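You operate a simulated robot arm through the tools that you are given. There is no shell and no other tool.

You run a simulated robot arm. Do the job below in one go: nothing can be reset, and whatever is moved stays where it is left.

TASK
Fill the blue tank to MAX through the green hose; shut DRAIN first.
Fine: hose in the tank inlet before WATER goes on; WATER off, then the hose back in its holder; the tank's own levers, all the way; spill nothing.

It is judged by the outcome, as a careful person would: the job done as asked, and still so three seconds after it is handed in. It fails if anything else is knocked over, pushed out of place, dropped, spilled or broken.

THE ROBOT
A 7-joint arm with a two-finger parallel gripper, fixed in place. Base frame: the origin is at the foot of the arm, x ahead of it, y to its left, z up; the work surface is at about z = 853. Lengths are in mm, angles in rad, forces in N, time in s.
Its first joint turns from -2.897 to 2.897 rad. Payload 4.4 kg.
The TCP is the grasp point between the finger pads, 23 mm short of the fingertips. In the tool frame z runs along the fingers and y along their closing line. The gripper opens to 94 mm. The fingers are 38 mm wide and 10 mm thick; the gripper's body (54 by 96 mm) begins 39 mm behind the TCP.
Orientation is that of the tool frame in the base frame, as [roll, pitch, yaw] about the fixed x, y, z axes, in that order (R = Rz(yaw) Ry(pitch) Rx(roll)). With the fingers straight down and closing along the base's y, the tool's x points along the base's -x, its y along +y and its z along -z.

THE INTERFACE
- The arm moves only by the tool jog_arm. Its argument "commands" is a list of rows, each an object (a shift or turn left out is 0, a gripper value left out holds the last) with "slide": the shift along the base's x, y, z in m, a list of three; "rot": the turn, a rotation vector about the base's x, y, z in rad, a list of three. In form: [{"slide": [tx, ty, tz], "rot": [rx, ry, rz]}, ...]. A call has 1 to 20 rows; each row shifts and turns the commanded pose from where the row before left it. "grip" is the finger opening in m, from 0 to 0.094, set as the call begins (left out, the last holds). Each row takes 0.2 s and may step no farther than 50 mm and 0.15 rad from the row before; otherwise, or with a gripper value out of range, the whole call is refused. Where a pose cannot be reached the arm comes as near as it can. A force on the tool above 40 N (or 10 N above the force at the start of the call, whichever is more), or a blocked arm, ends the call early, and 0.2 s more pass. The fingers move at their own pace (about 72 mm/s each) and stop on an object; they squeeze with about 41 N. The grip force told is the motor's: it shows also when the fingers shut on nothing. Time passes only in rows, and 0.2 s behind the last, so rows that do not move let the fingers close. It gives the time, the measured TCP pose, the force on the tool (base axes), the opening and the grip force at its end, in the units of the frame above (readings bear some noise), with the torque about the TCP (base axes, N m) and any sound that the robot's microphone picked up.
- Cameras (640 x 400 px; columns grow to the right, rows downward): "scene" is fixed at [50.3, -499.8, 1724.7]; the picture's right is [0.78, -0.63, 0.00], its down [-0.32, -0.40, -0.86] and it looks along [0.54, 0.67, -0.51] (base axes); focal length 304 px, centre (320, 200). "wrist" rides on the gripper at [86, 16, -75] in the tool frame; the picture's right is [-0.18, 0.98, 0.00], its down [-0.58, -0.11, -0.81] and it looks along [-0.79, -0.15, 0.59] (tool axes); focal length 243 px, centre (320, 200). There is no depth. A picture from a camera that has moved, and an enlarged one, comes with that camera's place and axes in the base frame and with its lens.
- grab_frame(camera): a new picture of that camera. The clock stands still meanwhile.
- enlarge(camera, box): a new picture of the part [left, top, right, bottom] of that camera's present view, enlarged. The clock stands still meanwhile.
- hand_in(): hands the job in; it is judged then, once.

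Nothing tells you positions but the pictures and the camera data. Unless the task says otherwise, let go and move clear before handing in.

The tools are called after ">>>" as name(argument=value, ...) on one line, values as JSON. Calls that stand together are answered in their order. jog_arm: Moves the arm, as the interface text tells. Its arguments: {"type":"object","properties":{"commands":{"type":"array","items":{"type":"object","properties":{"slide":{"type":"array","items":{"type":"number"}},"rot":{"type":"array","items":{"type":"number"}}}}},"grip":{"type":"number"}},"required":["commands"]} The other tools are called the same way: grab_frame (camera) takes a picture; enlarge (camera, box) takes an enlarged picture of a part of a camera's view; hand_in () hands the job in.

At the start:

```text
time: 0.0
eef_pos: [575.8, 303.0, 1576.9]
tool_rot: [3.14, 0.0, -3.141]
ft_force: [0.2, -0.6, -0.7]
torque: [-0.02, -0.02, -0.01]
opening: 94.0
gripper_force: 0.1
```

scene: 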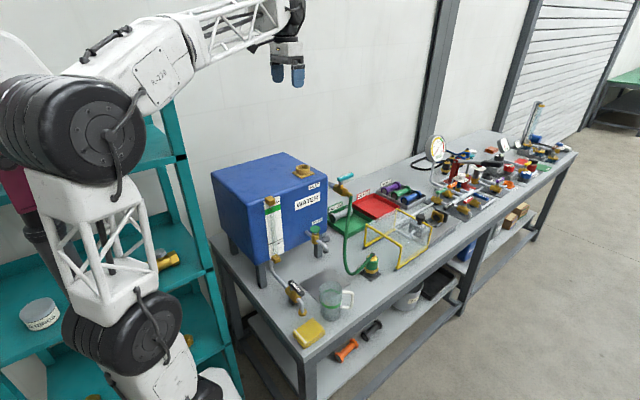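
wrist: 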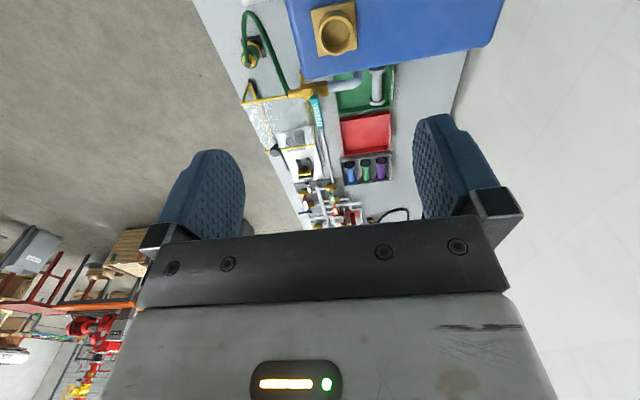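

I see a blue tank on the bench with a yellow inlet on top, a sight gauge and labelled plates, plus valves, a green hose and a jug. I'll enlarge the views to find the levers, labels and hose.

>>> enlarge(camera="scene", box=[200, 140, 360, 240])

>>> enlarge(camera="scene", box=[240, 220, 400, 320])

>>> enlarge(camera="scene", box=[310, 150, 470, 250])

>>> enlarge(camera="wrist", box=[220, 0, 420, 125])

```text
4.00 times, centred on (280, 190) of scene
camera zoom: at [50.3, -499.8, 1724.7], right [0.78, -0.63, 0.0], down [-0.32, -0.4, -0.86], along [0.54, 0.67, -0.51], focal length 1215 px, centre (480, 240)
```

zoom: 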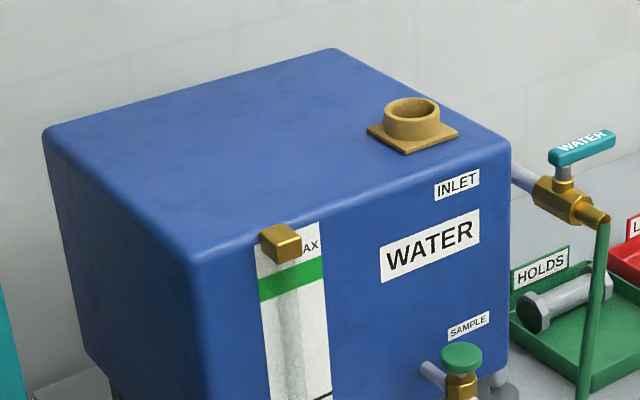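

```text
4.00 times, centred on (320, 270) of scene
camera zoom: at [50.3, -499.8, 1724.7], right [0.78, -0.63, 0.0], down [-0.32, -0.4, -0.86], along [0.54, 0.67, -0.51], focal length 1215 px, centre (320, -80)
```

zoom: 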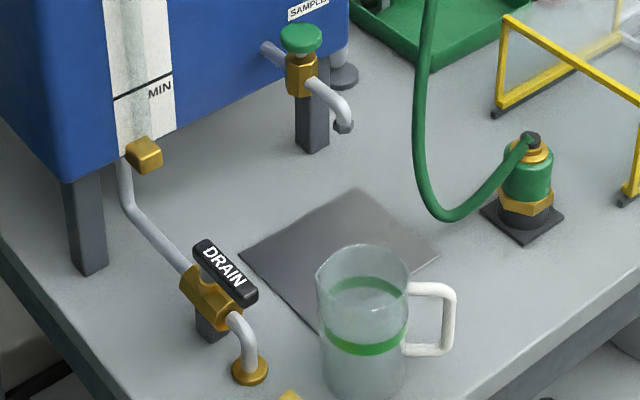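

```text
4.00 times, centred on (390, 200) of scene
camera zoom: at [50.3, -499.8, 1724.7], right [0.78, -0.63, 0.0], down [-0.32, -0.4, -0.86], along [0.54, 0.67, -0.51], focal length 1215 px, centre (40, 200)
```

zoom: 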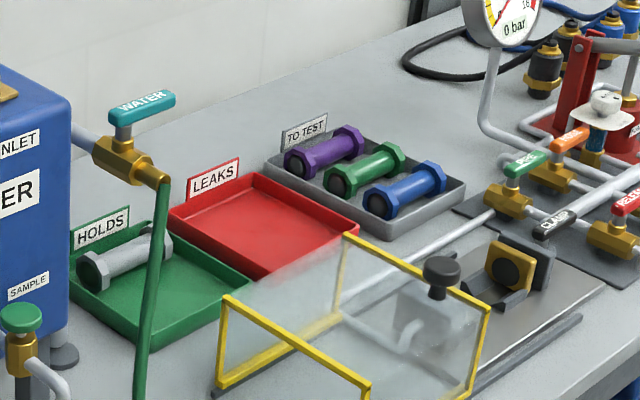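

```text
3.20 times, centred on (320, 62) of wrist
camera zoom: at [489.7, 318.1, 1651.8], right [0.18, 0.98, 0.0], down [0.58, -0.11, 0.81], along [0.79, -0.15, -0.59], focal length 776 px, centre (320, 640)
```

zoom: 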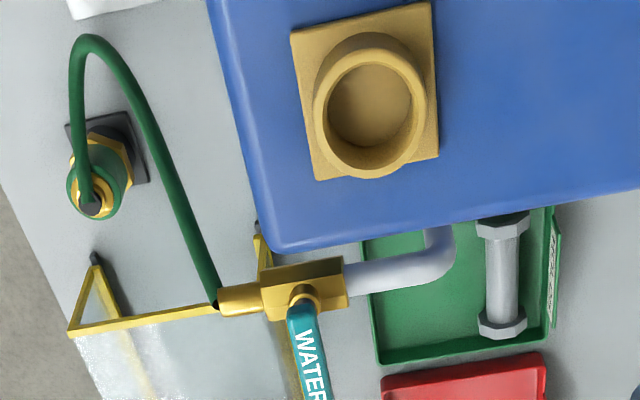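

The blue tank stands at about x 367–685, y 240–525, with its top near z 1250 and the inlet ring near [626, 315, 1272]. DRAIN is low in front of it near [455, 140], WATER is at about [757, 235, 1190], and the hose nozzle sits in a holder near [760, 65]. I'll move to the front of the tank and turn the wrist camera towards it to see the details.

>>> jog_arm(commands=[{"slide": [-0.0115, -0.032, -0.015], "rot": [0, 0, 0.1428]}, {"slide": [-0.0115, -0.032, -0.015], "rot": [0, 0, 0.1428]}, {"slide": [-0.0115, -0.032, -0.015], "rot": [0, 0, 0.1428]}, {"slide": [-0.0115, -0.032, -0.015], "rot": [0, 0, 0.1428]}, {"slide": [-0.0115, -0.032, -0.015], "rot": [0, 0, 0.1428]}, {"slide": [-0.0115, -0.032, -0.015], "rot": [0, 0, 0.1428]}, {"slide": [-0.0115, -0.032, -0.015], "rot": [0, 0, 0.1428]}, {"slide": [-0.0115, -0.032, -0.015], "rot": [0, 0, 0.1428]}, {"slide": [-0.0115, -0.032, -0.015], "rot": [0, 0, 0.1428]}, {"slide": [-0.0115, -0.032, -0.015], "rot": [0, 0, 0.1428]}, {"slide": [-0.0115, -0.032, -0.015], "rot": [0, 0, 0.1428]}])

```text
time: 2.4
eef_pos: [448.3, -49.2, 1411.6]
tool_rot: [3.14, 0.001, -1.571]
ft_force: [-0.1, -0.1, 0.5]
torque: [-0.01, -0.02, -0.01]
opening: 94.2
gripper_force: 0.0
```

The arm is now in front of the tank with the wrist camera facing it. I'll take pictures from here.

>>> grab_frame(camera="wrist")

>>> grab_frame(camera="scene")

```text
taken
camera wrist: at [433.0, -136.9, 1487.4], right [-0.98, 0.18, 0.0], down [0.11, 0.58, 0.81], along [0.15, 0.79, -0.59], focal length 243 px, centre (320, 200)
```

wrist: 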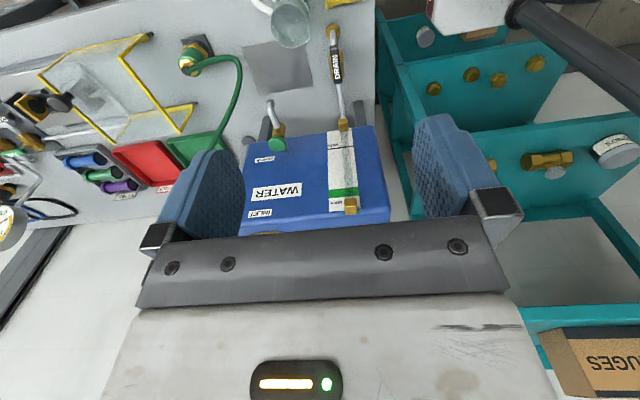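

```text
taken
```

scene: 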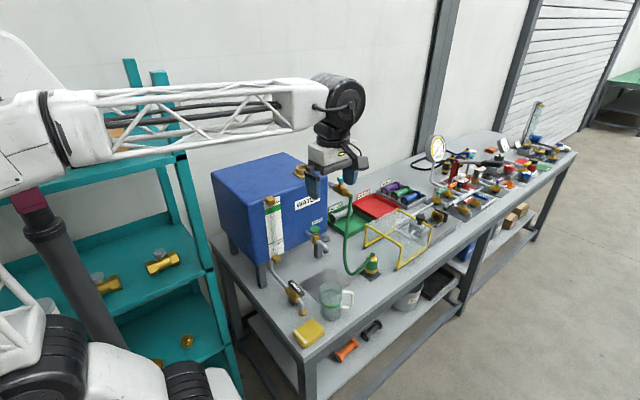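

From here I can see the drain lever lined up with its pipe, which means it is open. The sight gauge is visible too, so I'll enlarge both.

>>> enlarge(camera="wrist", box=[240, 0, 400, 100])

>>> enlarge(camera="wrist", box=[240, 120, 400, 220])

>>> enlarge(camera="wrist", box=[150, 20, 270, 95])

>>> enlarge(camera="scene", box=[270, 270, 330, 330])

>>> enlarge(camera="scene", box=[340, 235, 400, 285])

```text
4.00 times, centred on (320, 50) of wrist
camera zoom: at [433.0, -136.9, 1487.4], right [-0.98, 0.18, 0.0], down [0.11, 0.58, 0.81], along [0.15, 0.79, -0.59], focal length 970 px, centre (320, 800)
```

zoom: 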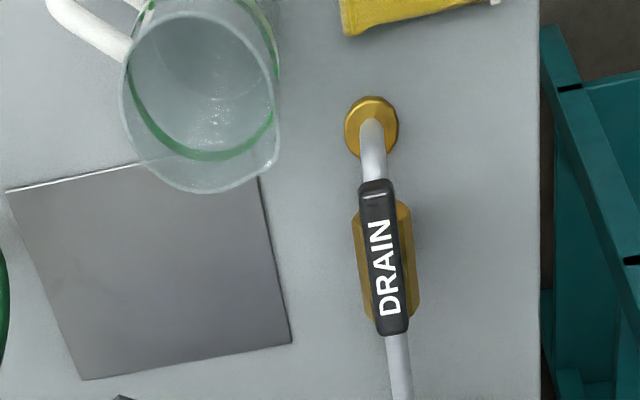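

```text
4.00 times, centred on (320, 170) of wrist
camera zoom: at [433.0, -136.9, 1487.4], right [-0.98, 0.18, 0.0], down [0.11, 0.58, 0.81], along [0.15, 0.79, -0.59], focal length 970 px, centre (320, 320)
```

zoom: 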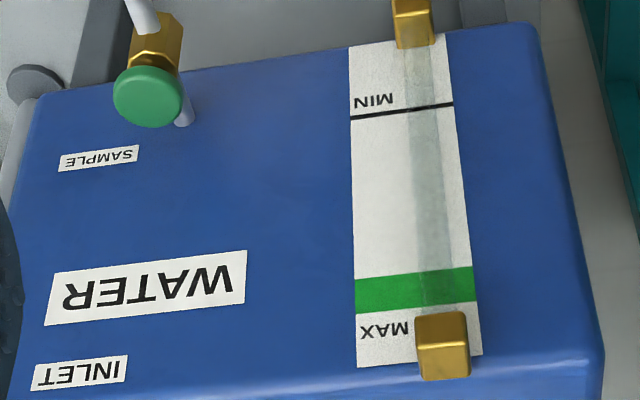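

```text
5.33 times, centred on (210, 58) of wrist
camera zoom: at [433.0, -136.9, 1487.4], right [-0.98, 0.18, 0.0], down [0.11, 0.58, 0.81], along [0.15, 0.79, -0.59], focal length 1294 px, centre (907, 960)
```

zoom: 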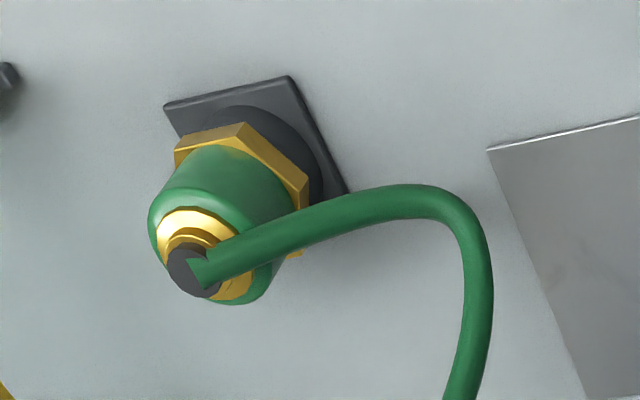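

```text
6.67 times, centred on (300, 300) of scene
camera zoom: at [50.3, -499.8, 1724.7], right [0.78, -0.63, 0.0], down [-0.32, -0.4, -0.86], along [0.54, 0.67, -0.51], focal length 2025 px, centre (453, -467)
```

zoom: 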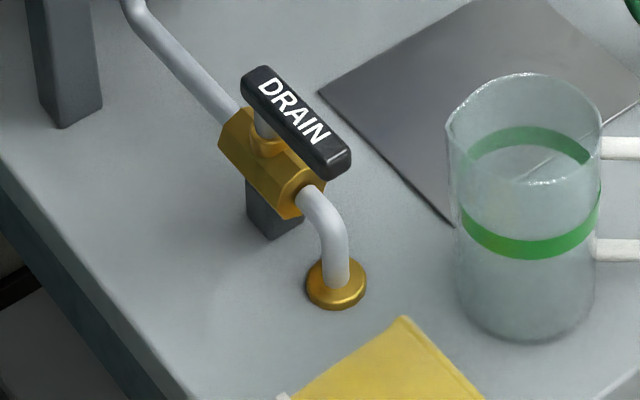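

```text
8.00 times, centred on (370, 260) of scene
camera zoom: at [50.3, -499.8, 1724.7], right [0.78, -0.63, 0.0], down [-0.32, -0.4, -0.86], along [0.54, 0.67, -0.51], focal length 2430 px, centre (-80, -280)
```

zoom: 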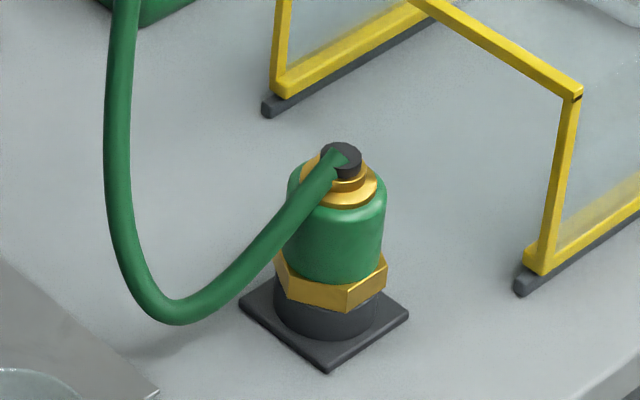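

The drain lever's hub is near [445, 128], its handle points to -y along the pipe (open), and its top is at about z 948. I'll lower the camera for a closer look before touching it.

>>> jog_arm(commands=[{"slide": [0, 0.0, -0.045]}, {"slide": [0, 0.0, -0.045]}, {"slide": [0, 0.0, -0.045]}, {"slide": [0, 0.0, -0.045]}, {"slide": [0, 0.0, -0.045]}, {"slide": [0, 0.0, -0.045]}], grip=0.03)

>>> grab_frame(camera="wrist")

>>> enlarge(camera="wrist", box=[220, 30, 380, 130])

>>> grab_frame(camera="scene")

```text
time: 3.8
eef_pos: [449.0, -49.3, 1142.2]
tool_rot: [-3.138, -0.001, -1.572]
ft_force: [0.2, -0.1, 0.1]
torque: [0.03, 0.02, -0.01]
opening: 30.0
gripper_force: 0.1
```

```text
taken
camera wrist: at [433.7, -136.9, 1217.1], right [-0.98, 0.19, 0.0], down [0.11, 0.58, 0.81], along [0.15, 0.79, -0.59], focal length 243 px, centre (320, 200)
```

wrist: 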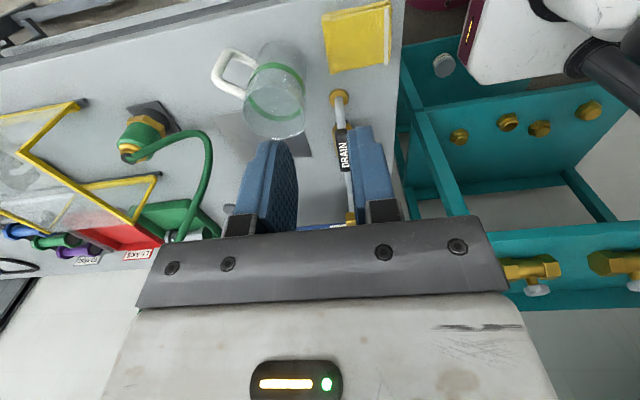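

```text
4.00 times, centred on (300, 80) of wrist
camera zoom: at [433.7, -136.9, 1217.1], right [-0.98, 0.19, 0.0], down [0.11, 0.58, 0.81], along [0.15, 0.79, -0.59], focal length 970 px, centre (400, 680)
```

zoom: 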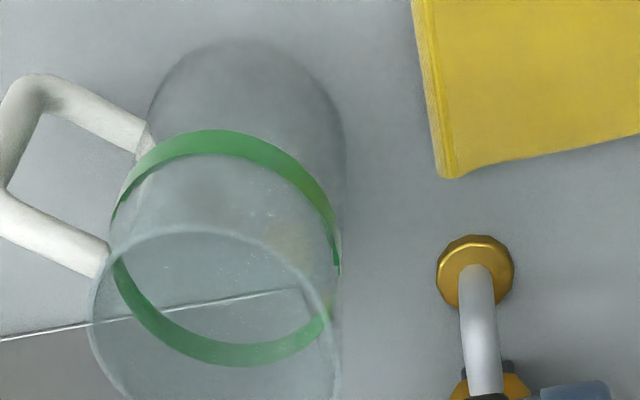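

```text
taken
```

scene: 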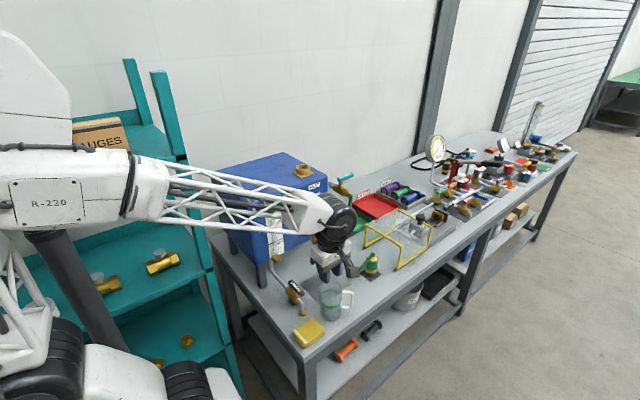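

The drain lever shows between the fingers in this view. I'll enlarge that area.

>>> enlarge(camera="wrist", box=[290, 80, 402, 150])

>>> enlarge(camera="wrist", box=[280, 150, 376, 240])

>>> enlarge(camera="scene", box=[260, 180, 390, 330])

```text
5.71 times, centred on (346, 115) of wrist
camera zoom: at [433.7, -136.9, 1217.1], right [-0.98, 0.19, 0.0], down [0.11, 0.58, 0.81], along [0.15, 0.79, -0.59], focal length 1386 px, centre (171, 686)
```

zoom: 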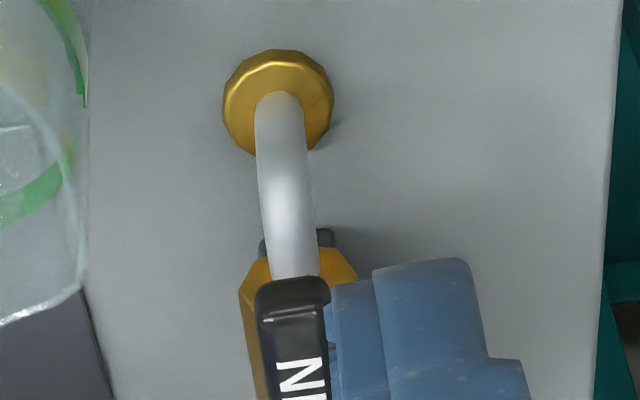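

```text
4.44 times, centred on (328, 195) of wrist
camera zoom: at [433.7, -136.9, 1217.1], right [-0.98, 0.19, 0.0], down [0.11, 0.58, 0.81], along [0.15, 0.79, -0.59], focal length 1078 px, centre (284, 222)
```

zoom: 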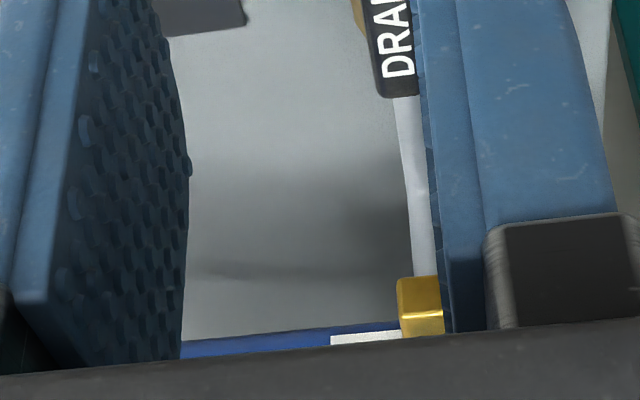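

```text
2.67 times, centred on (325, 255) of scene
camera zoom: at [50.3, -499.8, 1724.7], right [0.78, -0.63, 0.0], down [-0.32, -0.4, -0.86], along [0.54, 0.67, -0.51], focal length 810 px, centre (307, 53)
```

zoom: 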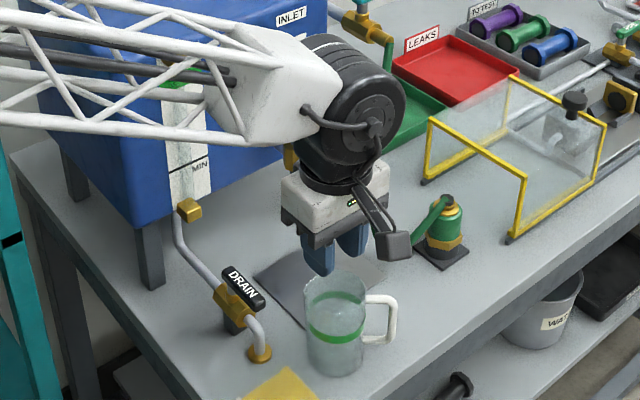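

The drain lever's handle runs along y from about 80 to 152 at x ≈ 444.5, top z ≈ 948, with its hub near y 139. I'll close the fingers, come down on the -x side near the handle end, and sweep it a quarter turn towards +x.

>>> jog_arm(commands=[{"slide": [-0.012, 0.047, 0]}, {"slide": [-0.012, 0.047, 0]}, {"slide": [-0.012, 0.047, 0]}, {"slide": [0, 0, -0.045]}, {"slide": [0, 0, -0.045]}, {"slide": [0, 0, -0.04]}, {"slide": [0, 0, -0.03]}], grip=0.0)

>>> grab_frame(camera="wrist")

>>> enlarge(camera="scene", box=[250, 230, 350, 330])

```text
time: 5.4
eef_pos: [412.8, 92.7, 982.9]
tool_rot: [3.14, 0.0, -1.572]
ft_force: [-0.5, 0.0, -0.1]
torque: [-0.01, -0.02, 0.0]
opening: 0.0
gripper_force: 40.4
```

```text
taken
camera wrist: at [397.1, 4.6, 1057.3], right [-0.98, 0.19, 0.0], down [0.11, 0.58, 0.81], along [0.15, 0.79, -0.59], focal length 243 px, centre (320, 200)
```

wrist: 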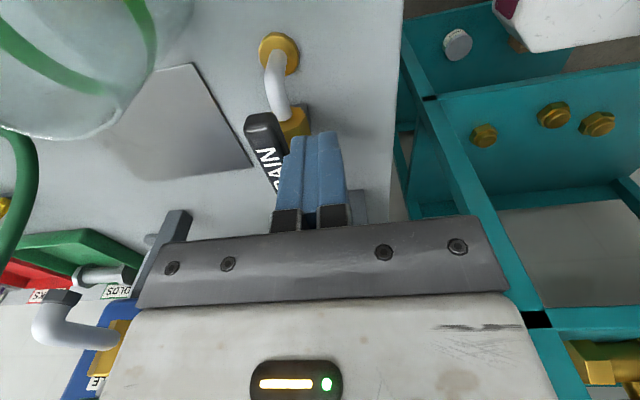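

```text
4.00 times, centred on (300, 280) of scene
camera zoom: at [50.3, -499.8, 1724.7], right [0.78, -0.63, 0.0], down [-0.32, -0.4, -0.86], along [0.54, 0.67, -0.51], focal length 1215 px, centre (400, -120)
```

zoom: 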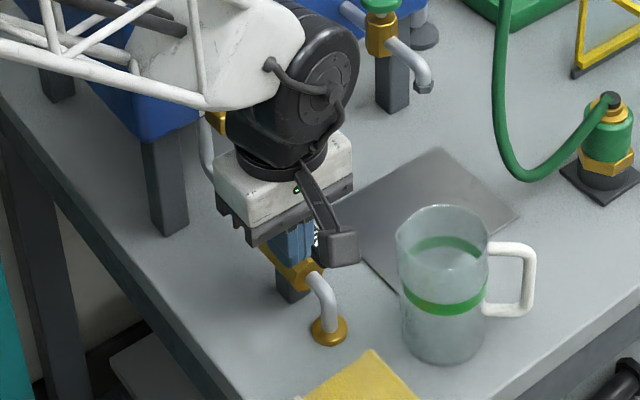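

The fingers are beside the lever on its -x side, with the tips just above its top. I'll lower 30 mm, then sweep along the arc.

>>> jog_arm(commands=[{"slide": [0, 0, -0.03]}, {"slide": [0.012, -0.001, 0]}, {"slide": [0.01, -0.003, 0]}, {"slide": [0.01, -0.003, 0]}])

>>> grab_frame(camera="wrist")

```text
time: 6.4
eef_pos: [446.1, 83.9, 952.2]
tool_rot: [-3.14, 0.0, -1.573]
ft_force: [0.4, 0.3, 0.0]
torque: [0.01, 0.02, -0.01]
opening: 0.2
gripper_force: 40.9
```

```text
taken
camera wrist: at [429.2, -3.0, 1026.6], right [-0.98, 0.19, 0.0], down [0.11, 0.58, 0.81], along [0.15, 0.79, -0.59], focal length 243 px, centre (320, 200)
```

wrist: 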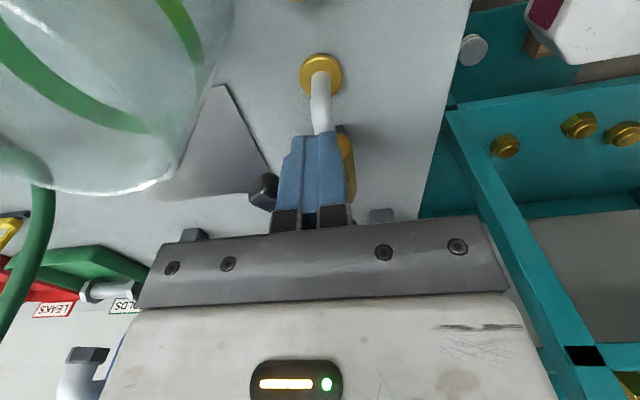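

The lever moves freely towards +x. I'll continue the arc to its closed stop.

>>> jog_arm(commands=[{"slide": [0.012, 0.001, 0]}, {"slide": [0.012, 0.004, 0]}, {"slide": [0.011, 0.008, 0]}, {"slide": [0.007, 0.008, 0]}, {"slide": [0.003, 0.006, 0]}, {"slide": [0.001, 0.004, 0]}, {"slide": [0.0, 0.003, 0]}, {"slide": [0.0, 0.003, 0]}])

>>> grab_frame(camera="wrist")

>>> enlarge(camera="scene", box=[250, 230, 350, 330])

```text
time: 7.7
eef_pos: [490.4, 110.7, 952.6]
tool_rot: [3.141, -0.002, -1.572]
ft_force: [0.4, -32.4, 5.4]
torque: [0.14, 0.03, 0.28]
opening: 0.0
gripper_force: 40.8
stopped in row 6: the force on the tool passed its limit at 54 N (the readings are from after the stop); the commanded pose is now the measured one
```

```text
taken
camera wrist: at [474.0, 24.2, 1027.2], right [-0.98, 0.18, 0.0], down [0.11, 0.58, 0.8], along [0.15, 0.79, -0.59], focal length 243 px, centre (320, 200)
```

wrist: 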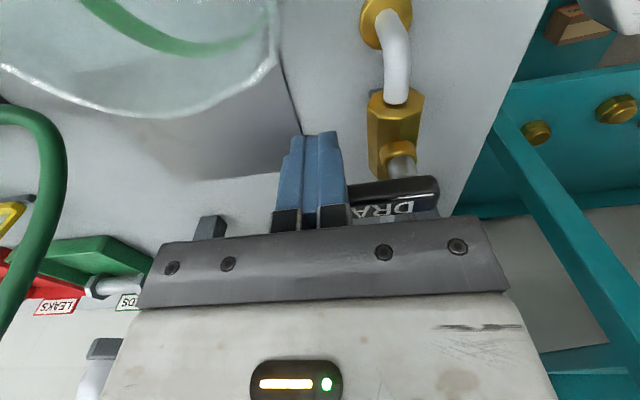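

```text
4.00 times, centred on (300, 280) of scene
camera zoom: at [50.3, -499.8, 1724.7], right [0.78, -0.63, 0.0], down [-0.32, -0.4, -0.86], along [0.54, 0.67, -0.51], focal length 1215 px, centre (400, -120)
```

zoom: 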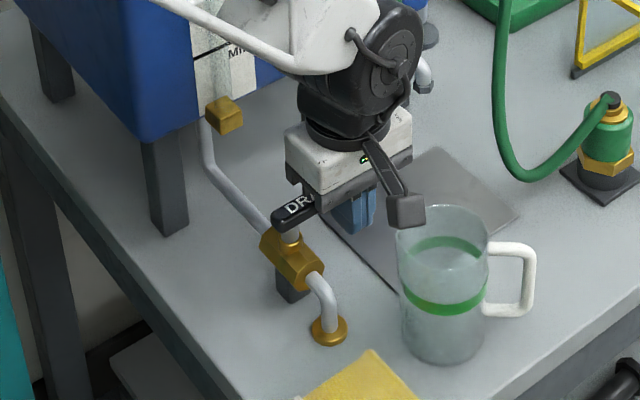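

The lever hit its stop with a firm 54 N, perpendicular to the pipe, so DRAIN is shut. I'll back off, lift away and check it.

>>> jog_arm(commands=[{"slide": [0, -0.004, 0]}, {"slide": [0, -0.005, 0]}, {"slide": [0, 0, 0.03]}, {"slide": [0, 0, 0.045]}, {"slide": [0, 0, 0.05]}, {"slide": [0, -0.02, 0.045]}, {"slide": [0, -0.04, 0.03]}, {"slide": [0, -0.045, 0.02]}, {"slide": [0, -0.04, 0.02]}])

>>> grab_frame(camera="wrist")

>>> enlarge(camera="scene", box=[250, 230, 350, 330])

```text
time: 9.7
eef_pos: [490.8, -43.1, 1190.9]
tool_rot: [3.139, 0.0, -1.57]
ft_force: [0.7, -0.1, 0.5]
torque: [-0.02, 0.02, -0.02]
opening: 0.1
gripper_force: 41.0
```

```text
taken
camera wrist: at [474.4, -130.4, 1266.4], right [-0.98, 0.18, 0.0], down [0.11, 0.58, 0.81], along [0.15, 0.79, -0.59], focal length 243 px, centre (320, 200)
```

wrist: 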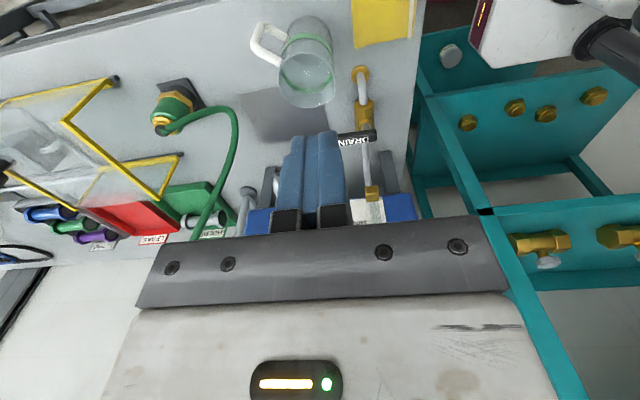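

```text
4.00 times, centred on (300, 280) of scene
camera zoom: at [50.3, -499.8, 1724.7], right [0.78, -0.63, 0.0], down [-0.32, -0.4, -0.86], along [0.54, 0.67, -0.51], focal length 1215 px, centre (400, -120)
```

zoom: 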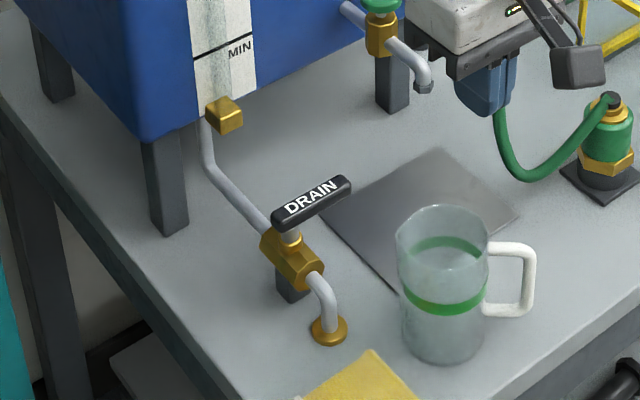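

DRAIN now sits across its pipe, and the jug and the rest are untouched. Next I'll turn the gripper back so the fingers close along y, and look at the hose nozzle near [760, 65] from closer up.

>>> jog_arm(commands=[{"slide": [0.012, 0.0, 0], "rot": [0, 0, -0.1428]}, {"slide": [0.012, 0.0, 0], "rot": [0, 0, -0.1428]}, {"slide": [0.012, 0.0, 0], "rot": [0, 0, -0.1428]}, {"slide": [0.012, 0.0, 0], "rot": [0, 0, -0.1428]}, {"slide": [0.012, 0.01, 0], "rot": [0, 0, -0.1428]}, {"slide": [0.012, 0.02, 0], "rot": [0, 0, -0.1428]}, {"slide": [0.012, 0.02, 0], "rot": [0, 0, -0.1428]}, {"slide": [0.012, 0.02, 0], "rot": [0, 0, -0.1428]}, {"slide": [0.012, 0.02, -0.02], "rot": [0, 0, -0.1428]}, {"slide": [0.012, 0.02, -0.02], "rot": [0, 0, -0.1428]}, {"slide": [0.012, 0.01, -0.02], "rot": [0, 0, -0.1428]}], grip=0.094)

>>> grab_frame(camera="wrist")

>>> grab_frame(camera="scene")

```text
time: 12.1
eef_pos: [622.6, 78.9, 1131.2]
tool_rot: [3.139, -0.001, 3.138]
ft_force: [0.9, 0.1, 0.0]
torque: [0.03, -0.02, -0.03]
opening: 93.9
gripper_force: 0.2
```

```text
taken
camera wrist: at [536.6, 94.1, 1206.9], right [0.19, 0.98, 0.0], down [0.58, -0.11, 0.81], along [0.79, -0.15, -0.59], focal length 243 px, centre (320, 200)
```

wrist: 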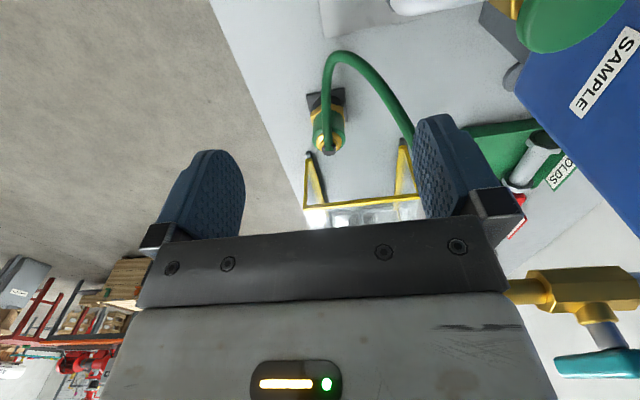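

```text
taken
```

scene: 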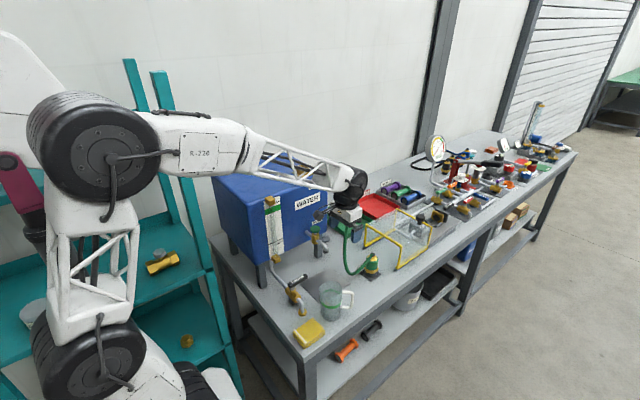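

The nozzle stands in view with its hose looping off towards -x. I'll enlarge it to measure it, along with the WATER valve.

>>> enlarge(camera="wrist", box=[280, 70, 376, 165])

>>> enlarge(camera="wrist", box=[500, 250, 640, 390])

>>> enlarge(camera="scene", box=[320, 150, 400, 290])

```text
4.21 times, centred on (328, 118) of wrist
camera zoom: at [536.6, 94.1, 1206.9], right [0.19, 0.98, 0.0], down [0.58, -0.11, 0.81], along [0.79, -0.15, -0.59], focal length 1022 px, centre (286, 547)
```

zoom: 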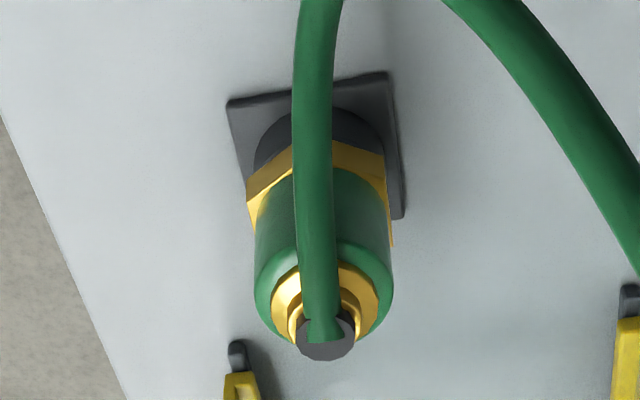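

```text
2.86 times, centred on (570, 320) of wrist
camera zoom: at [536.6, 94.1, 1206.9], right [0.19, 0.98, 0.0], down [0.58, -0.11, 0.81], along [0.79, -0.15, -0.59], focal length 693 px, centre (-394, -143)
```

zoom: 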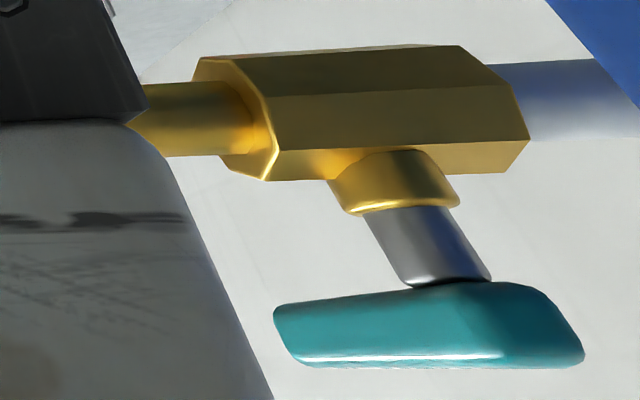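

```text
2.86 times, centred on (360, 220) of scene
camera zoom: at [50.3, -499.8, 1724.7], right [0.78, -0.63, 0.0], down [-0.32, -0.4, -0.86], along [0.54, 0.67, -0.51], focal length 868 px, centre (206, 143)
```

zoom: 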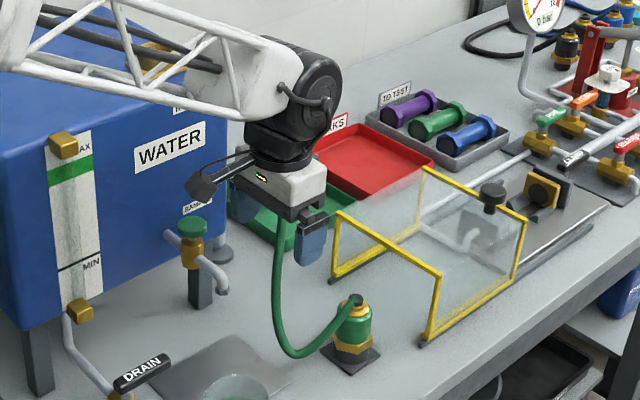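

The nozzle's green body is about 47 mm across from z 898 to 940, with a gold hex below and a stub on top to about 955, standing at about [762, 63]. I'll move over it and look down before gripping.

>>> jog_arm(commands=[{"slide": [0.035, -0.004, 0]}, {"slide": [0.035, -0.004, 0]}, {"slide": [0.035, -0.004, 0]}, {"slide": [0.034, -0.004, 0]}, {"slide": [0, 0, -0.045]}, {"slide": [0, 0, -0.045]}, {"slide": [0, 0, -0.025]}])

>>> grab_frame(camera="wrist")

>>> enlarge(camera="scene", box=[330, 200, 420, 290])

```text
time: 13.7
eef_pos: [762.1, 61.9, 1017.4]
tool_rot: [3.14, -0.003, -3.142]
ft_force: [-0.4, -0.4, 0.8]
torque: [-0.03, -0.01, -0.05]
opening: 94.1
gripper_force: 0.0
```

```text
taken
camera wrist: at [675.7, 77.4, 1092.5], right [0.18, 0.98, 0.0], down [0.58, -0.11, 0.81], along [0.79, -0.15, -0.59], focal length 243 px, centre (320, 200)
```

wrist: 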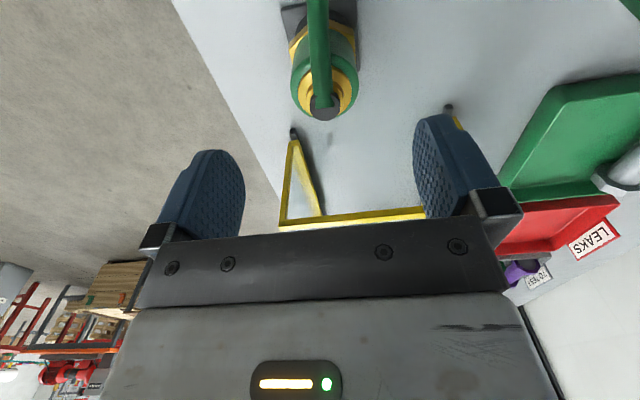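

```text
4.44 times, centred on (375, 245) of scene
camera zoom: at [50.3, -499.8, 1724.7], right [0.78, -0.63, 0.0], down [-0.32, -0.4, -0.86], along [0.54, 0.67, -0.51], focal length 1350 px, centre (76, 0)
```

zoom: 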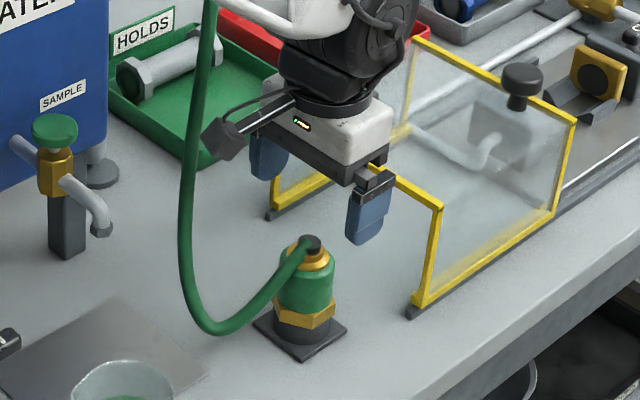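

The nozzle axis reads [764, 63.5], within 2 mm of the gripper, and the guard frame is well clear at x > 860. I'll descend around the green body to TCP z ≈ 930.

>>> jog_arm(commands=[{"slide": [0.0015, 0.0017, -0.03]}, {"slide": [0, 0, -0.03]}, {"slide": [0, 0, -0.027]}])

>>> grab_frame(camera="wrist")

>>> enlarge(camera="scene", box=[330, 200, 420, 290])

```text
time: 14.5
eef_pos: [763.2, 63.2, 929.7]
tool_rot: [3.14, 0.001, 3.141]
ft_force: [0.1, 0.0, 0.4]
torque: [-0.01, 0.0, 0.02]
opening: 94.2
gripper_force: 0.1
```

```text
taken
camera wrist: at [676.7, 79.4, 1005.4], right [0.18, 0.98, 0.0], down [0.58, -0.11, 0.81], along [0.79, -0.15, -0.59], focal length 243 px, centre (320, 200)
```

wrist: 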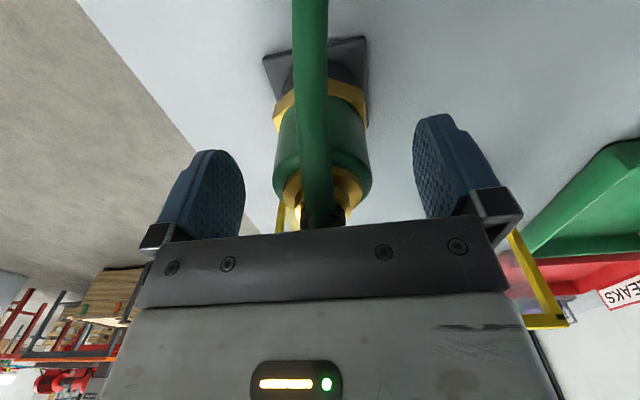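

```text
4.44 times, centred on (375, 245) of scene
camera zoom: at [50.3, -499.8, 1724.7], right [0.78, -0.63, 0.0], down [-0.32, -0.4, -0.86], along [0.54, 0.67, -0.51], focal length 1350 px, centre (76, 0)
```

zoom: 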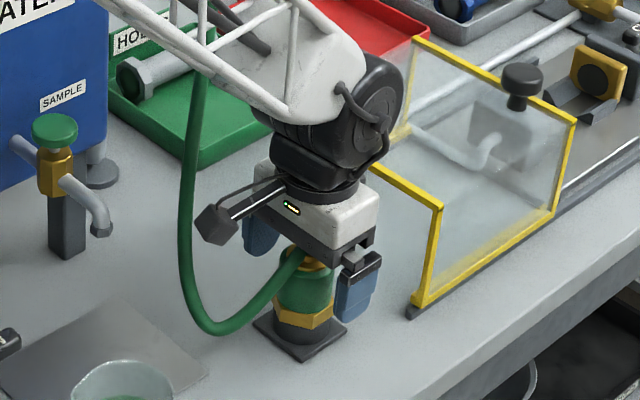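

The fingers straddle the green body above the hex, with the hose leaving through the open side. I'll close to grip.

>>> jog_arm(commands=[{"slide": [0, 0, 0]}, {"slide": [0, 0, 0]}, {"slide": [0, 0, 0]}, {"slide": [0, 0, 0]}], grip=0.03)

>>> grab_frame(camera="wrist")

```text
time: 15.5
eef_pos: [763.9, 64.7, 930.0]
tool_rot: [3.141, -0.002, -3.14]
ft_force: [0.0, 0.7, 0.3]
torque: [-0.01, -0.03, 0.04]
opening: 47.0
gripper_force: 40.8
```

```text
taken
camera wrist: at [676.7, 79.4, 1005.2], right [0.18, 0.98, 0.0], down [0.58, -0.11, 0.81], along [0.79, -0.15, -0.59], focal length 243 px, centre (320, 200)
```

wrist: 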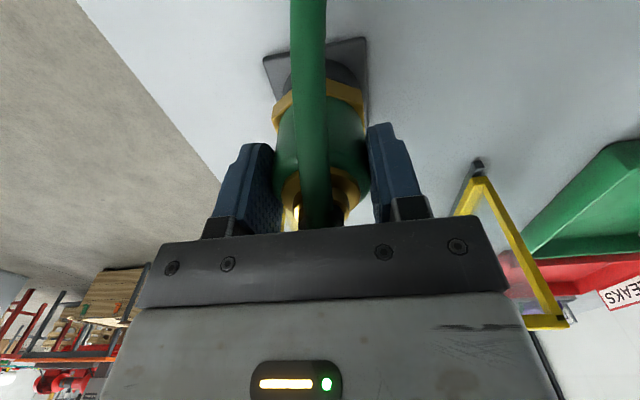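

Gripped at 47 mm with full force. I'll lift straight up and check that the nozzle comes out of the holder with its spout visible.

>>> jog_arm(commands=[{"slide": [0, 0, 0.01]}, {"slide": [0, 0, 0.02]}, {"slide": [0, 0, 0.03]}, {"slide": [0, 0, 0.03]}])

>>> enlarge(camera="scene", box=[330, 190, 420, 290])

>>> grab_frame(camera="wrist")

```text
time: 16.5
eef_pos: [763.5, 64.4, 1020.0]
tool_rot: [3.14, -0.001, -3.141]
ft_force: [-0.8, 0.7, -1.3]
torque: [0.03, 0.0, 0.0]
opening: 46.9
gripper_force: 40.5
```

```text
4.00 times, centred on (375, 240) of scene
camera zoom: at [50.3, -499.8, 1724.7], right [0.78, -0.63, 0.0], down [-0.32, -0.4, -0.86], along [0.54, 0.67, -0.51], focal length 1215 px, centre (100, 40)
```

zoom: 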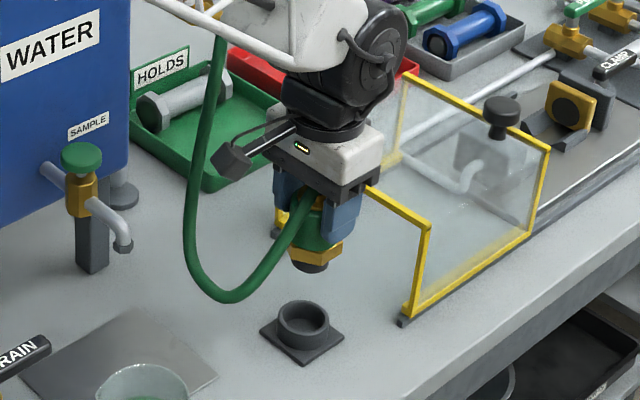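

```text
taken
camera wrist: at [676.3, 80.2, 1094.4], right [0.18, 0.98, 0.0], down [0.58, -0.11, 0.81], along [0.79, -0.15, -0.59], focal length 243 px, centre (320, 200)
```

wrist: 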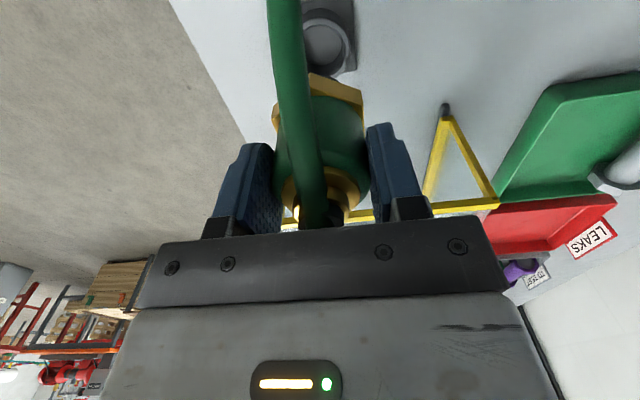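

The nozzle is out: it has a short spout below the hex, and the holder's socket stays in place. I'll raise it in steps and watch how the hose follows.

>>> enlarge(camera="wrist", box=[280, 0, 376, 60])

>>> jog_arm(commands=[{"slide": [-0.005, 0, 0.04]}, {"slide": [-0.01, 0, 0.04]}, {"slide": [-0.01, 0, 0.04]}, {"slide": [-0.01, 0, 0.04]}])

>>> grab_frame(camera="scene")

>>> grab_frame(camera="wrist")

```text
6.67 times, centred on (328, 30) of wrist
camera zoom: at [676.3, 80.2, 1094.4], right [0.18, 0.98, 0.0], down [0.58, -0.11, 0.81], along [0.79, -0.15, -0.59], focal length 1618 px, centre (267, 1333)
```

zoom: 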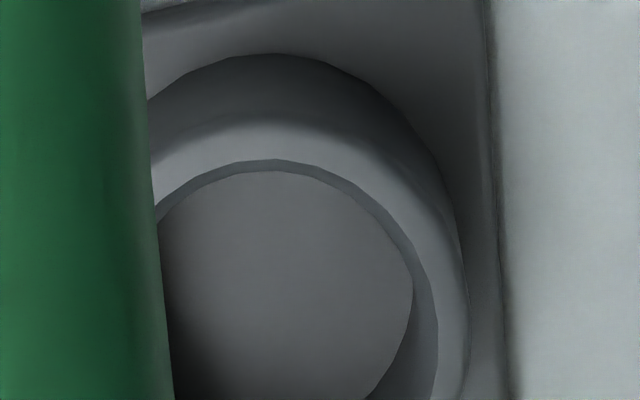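

```text
time: 17.5
eef_pos: [727.4, 64.7, 1179.2]
tool_rot: [3.141, -0.001, 3.142]
ft_force: [0.2, -0.7, -1.4]
torque: [-0.02, -0.01, 0.04]
opening: 46.8
gripper_force: 40.2
```

```text
taken
```

scene: 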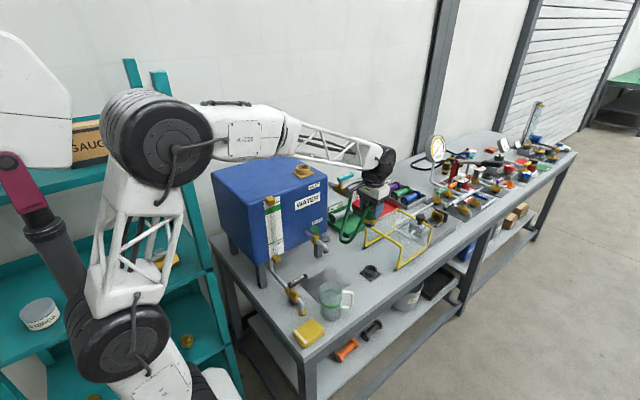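

```text
taken
camera wrist: at [641.1, 80.2, 1254.9], right [0.18, 0.98, 0.0], down [0.58, -0.11, 0.8], along [0.79, -0.15, -0.59], focal length 243 px, centre (320, 200)
```

wrist: 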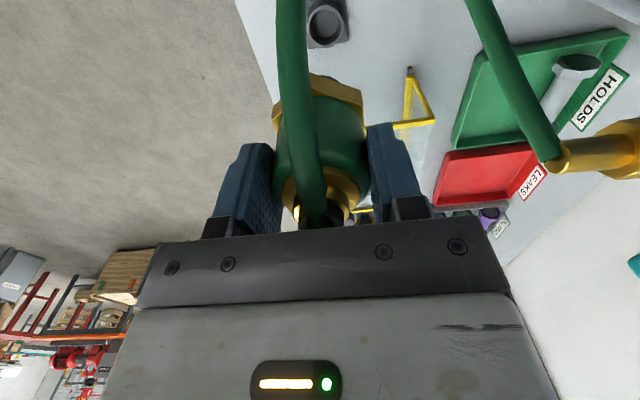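

The hose follows without pulling. I'll climb to about z 1400 while staying near the valve to keep slack, then approach the tank top.

>>> jog_arm(commands=[{"slide": [-0.005, 0.01, 0.045]}, {"slide": [-0.005, 0.01, 0.045]}, {"slide": [-0.006, 0.012, 0.045]}, {"slide": [-0.006, 0.012, 0.045]}, {"slide": [-0.006, 0.012, 0.04]}])

>>> grab_frame(camera="scene")

>>> grab_frame(camera="wrist")

```text
time: 18.7
eef_pos: [700.1, 120.5, 1399.3]
tool_rot: [3.139, -0.004, 3.14]
ft_force: [0.6, 0.6, -1.6]
torque: [0.03, 0.06, 0.0]
opening: 47.2
gripper_force: 40.9
```

```text
taken
```

scene: 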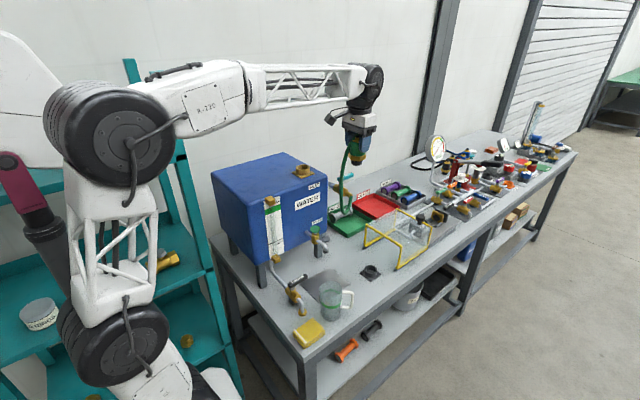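

```text
taken
camera wrist: at [613.9, 136.0, 1474.5], right [0.18, 0.98, 0.0], down [0.58, -0.11, 0.8], along [0.79, -0.15, -0.59], focal length 243 px, centre (320, 200)
```

wrist: 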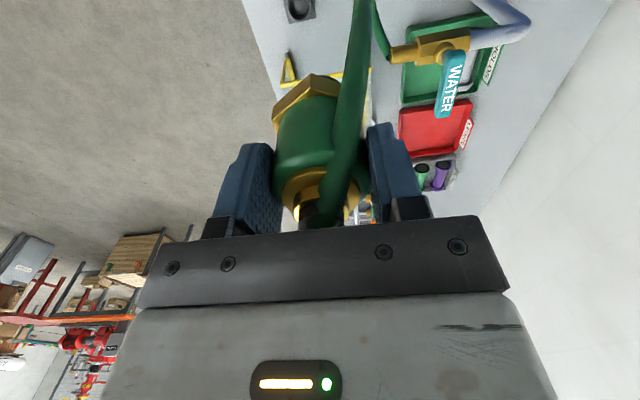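

The hose still has slack. I'll enlarge the scene to see it before going over the tank.

>>> enlarge(camera="scene", box=[280, 100, 400, 220])

>>> enlarge(camera="wrist", box=[370, 0, 530, 130])

```text
3.33 times, centred on (340, 160) of scene
camera zoom: at [50.3, -499.8, 1724.7], right [0.78, -0.63, 0.0], down [-0.32, -0.4, -0.86], along [0.54, 0.67, -0.51], focal length 1013 px, centre (253, 333)
```

zoom: 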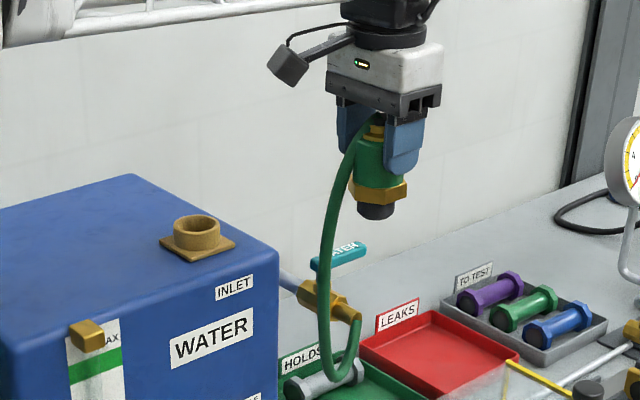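

```text
3.08 times, centred on (450, 65) of wrist
camera zoom: at [613.9, 136.0, 1474.5], right [0.18, 0.98, 0.0], down [0.58, -0.11, 0.8], along [0.79, -0.15, -0.59], focal length 746 px, centre (-80, 615)
```

zoom: 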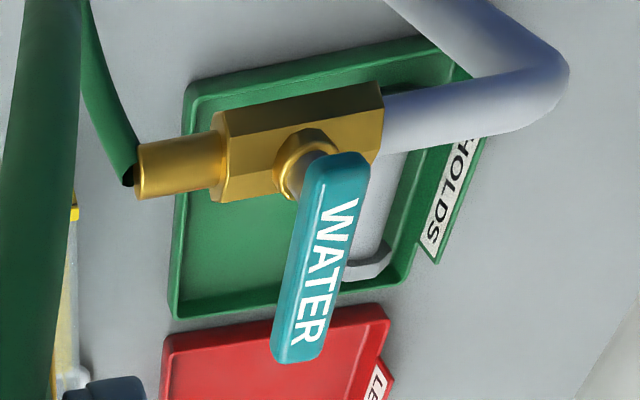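

The inlet ring is clear on the tank top and the hose has slack. I'll carry the nozzle over the inlet, staying about 90 mm above its seat, and check alignment.

>>> jog_arm(commands=[{"slide": [-0.0148, 0.039, 0.0025]}, {"slide": [-0.0148, 0.039, 0.0025]}, {"slide": [-0.0148, 0.039, 0.0025]}, {"slide": [-0.0148, 0.039, 0.0025]}, {"slide": [-0.0148, 0.039, 0.0025]}])

>>> grab_frame(camera="scene")

>>> grab_frame(camera="wrist")

>>> enlarge(camera="wrist", box=[270, 0, 382, 80])

>>> enlarge(camera="scene", box=[270, 100, 370, 200])

```text
time: 19.9
eef_pos: [625.8, 315.6, 1411.2]
tool_rot: [3.139, -0.002, -3.14]
ft_force: [-0.4, 0.2, -0.7]
torque: [-0.03, -0.03, -0.05]
opening: 47.0
gripper_force: 41.2
```

```text
taken
```

scene: 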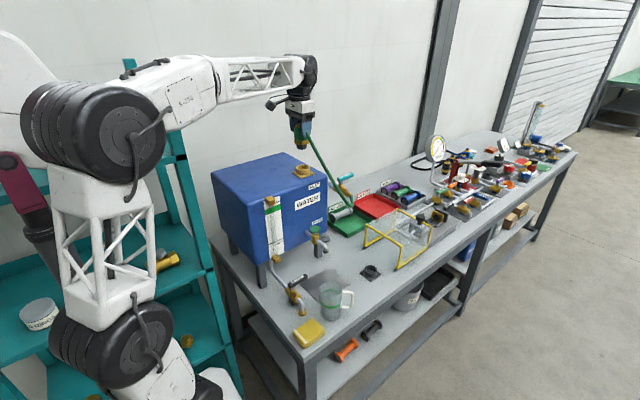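

```text
taken
camera wrist: at [539.6, 331.1, 1487.2], right [0.18, 0.98, 0.0], down [0.58, -0.11, 0.81], along [0.79, -0.15, -0.59], focal length 243 px, centre (320, 200)
```

wrist: 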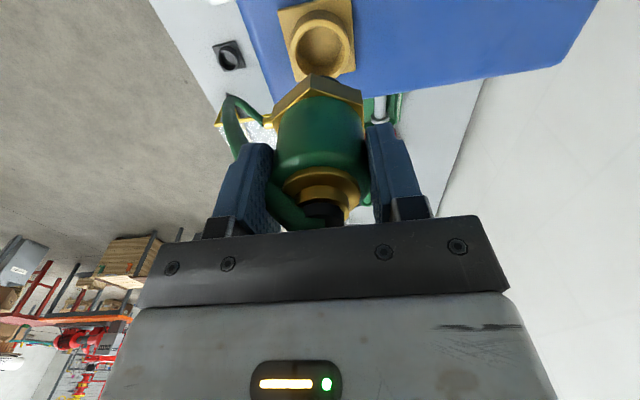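

```text
5.00 times, centred on (326, 40) of wrist
camera zoom: at [539.6, 331.1, 1487.2], right [0.18, 0.98, 0.0], down [0.58, -0.11, 0.81], along [0.79, -0.15, -0.59], focal length 1213 px, centre (290, 1000)
```

zoom: 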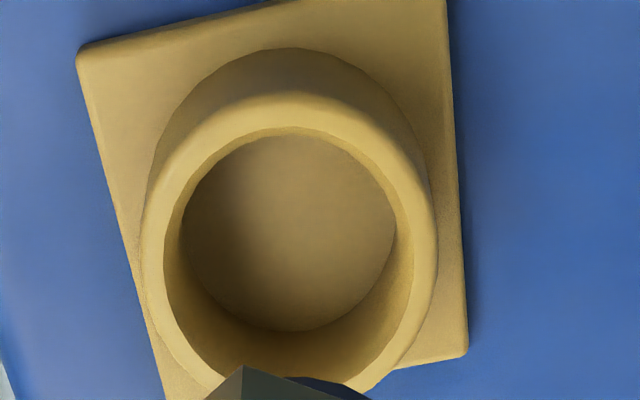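

```text
4.00 times, centred on (320, 150) of scene
camera zoom: at [50.3, -499.8, 1724.7], right [0.78, -0.63, 0.0], down [-0.32, -0.4, -0.86], along [0.54, 0.67, -0.51], focal length 1215 px, centre (320, 400)
```

zoom: 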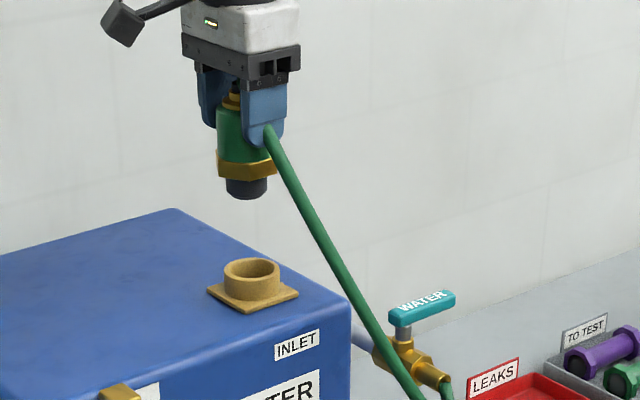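

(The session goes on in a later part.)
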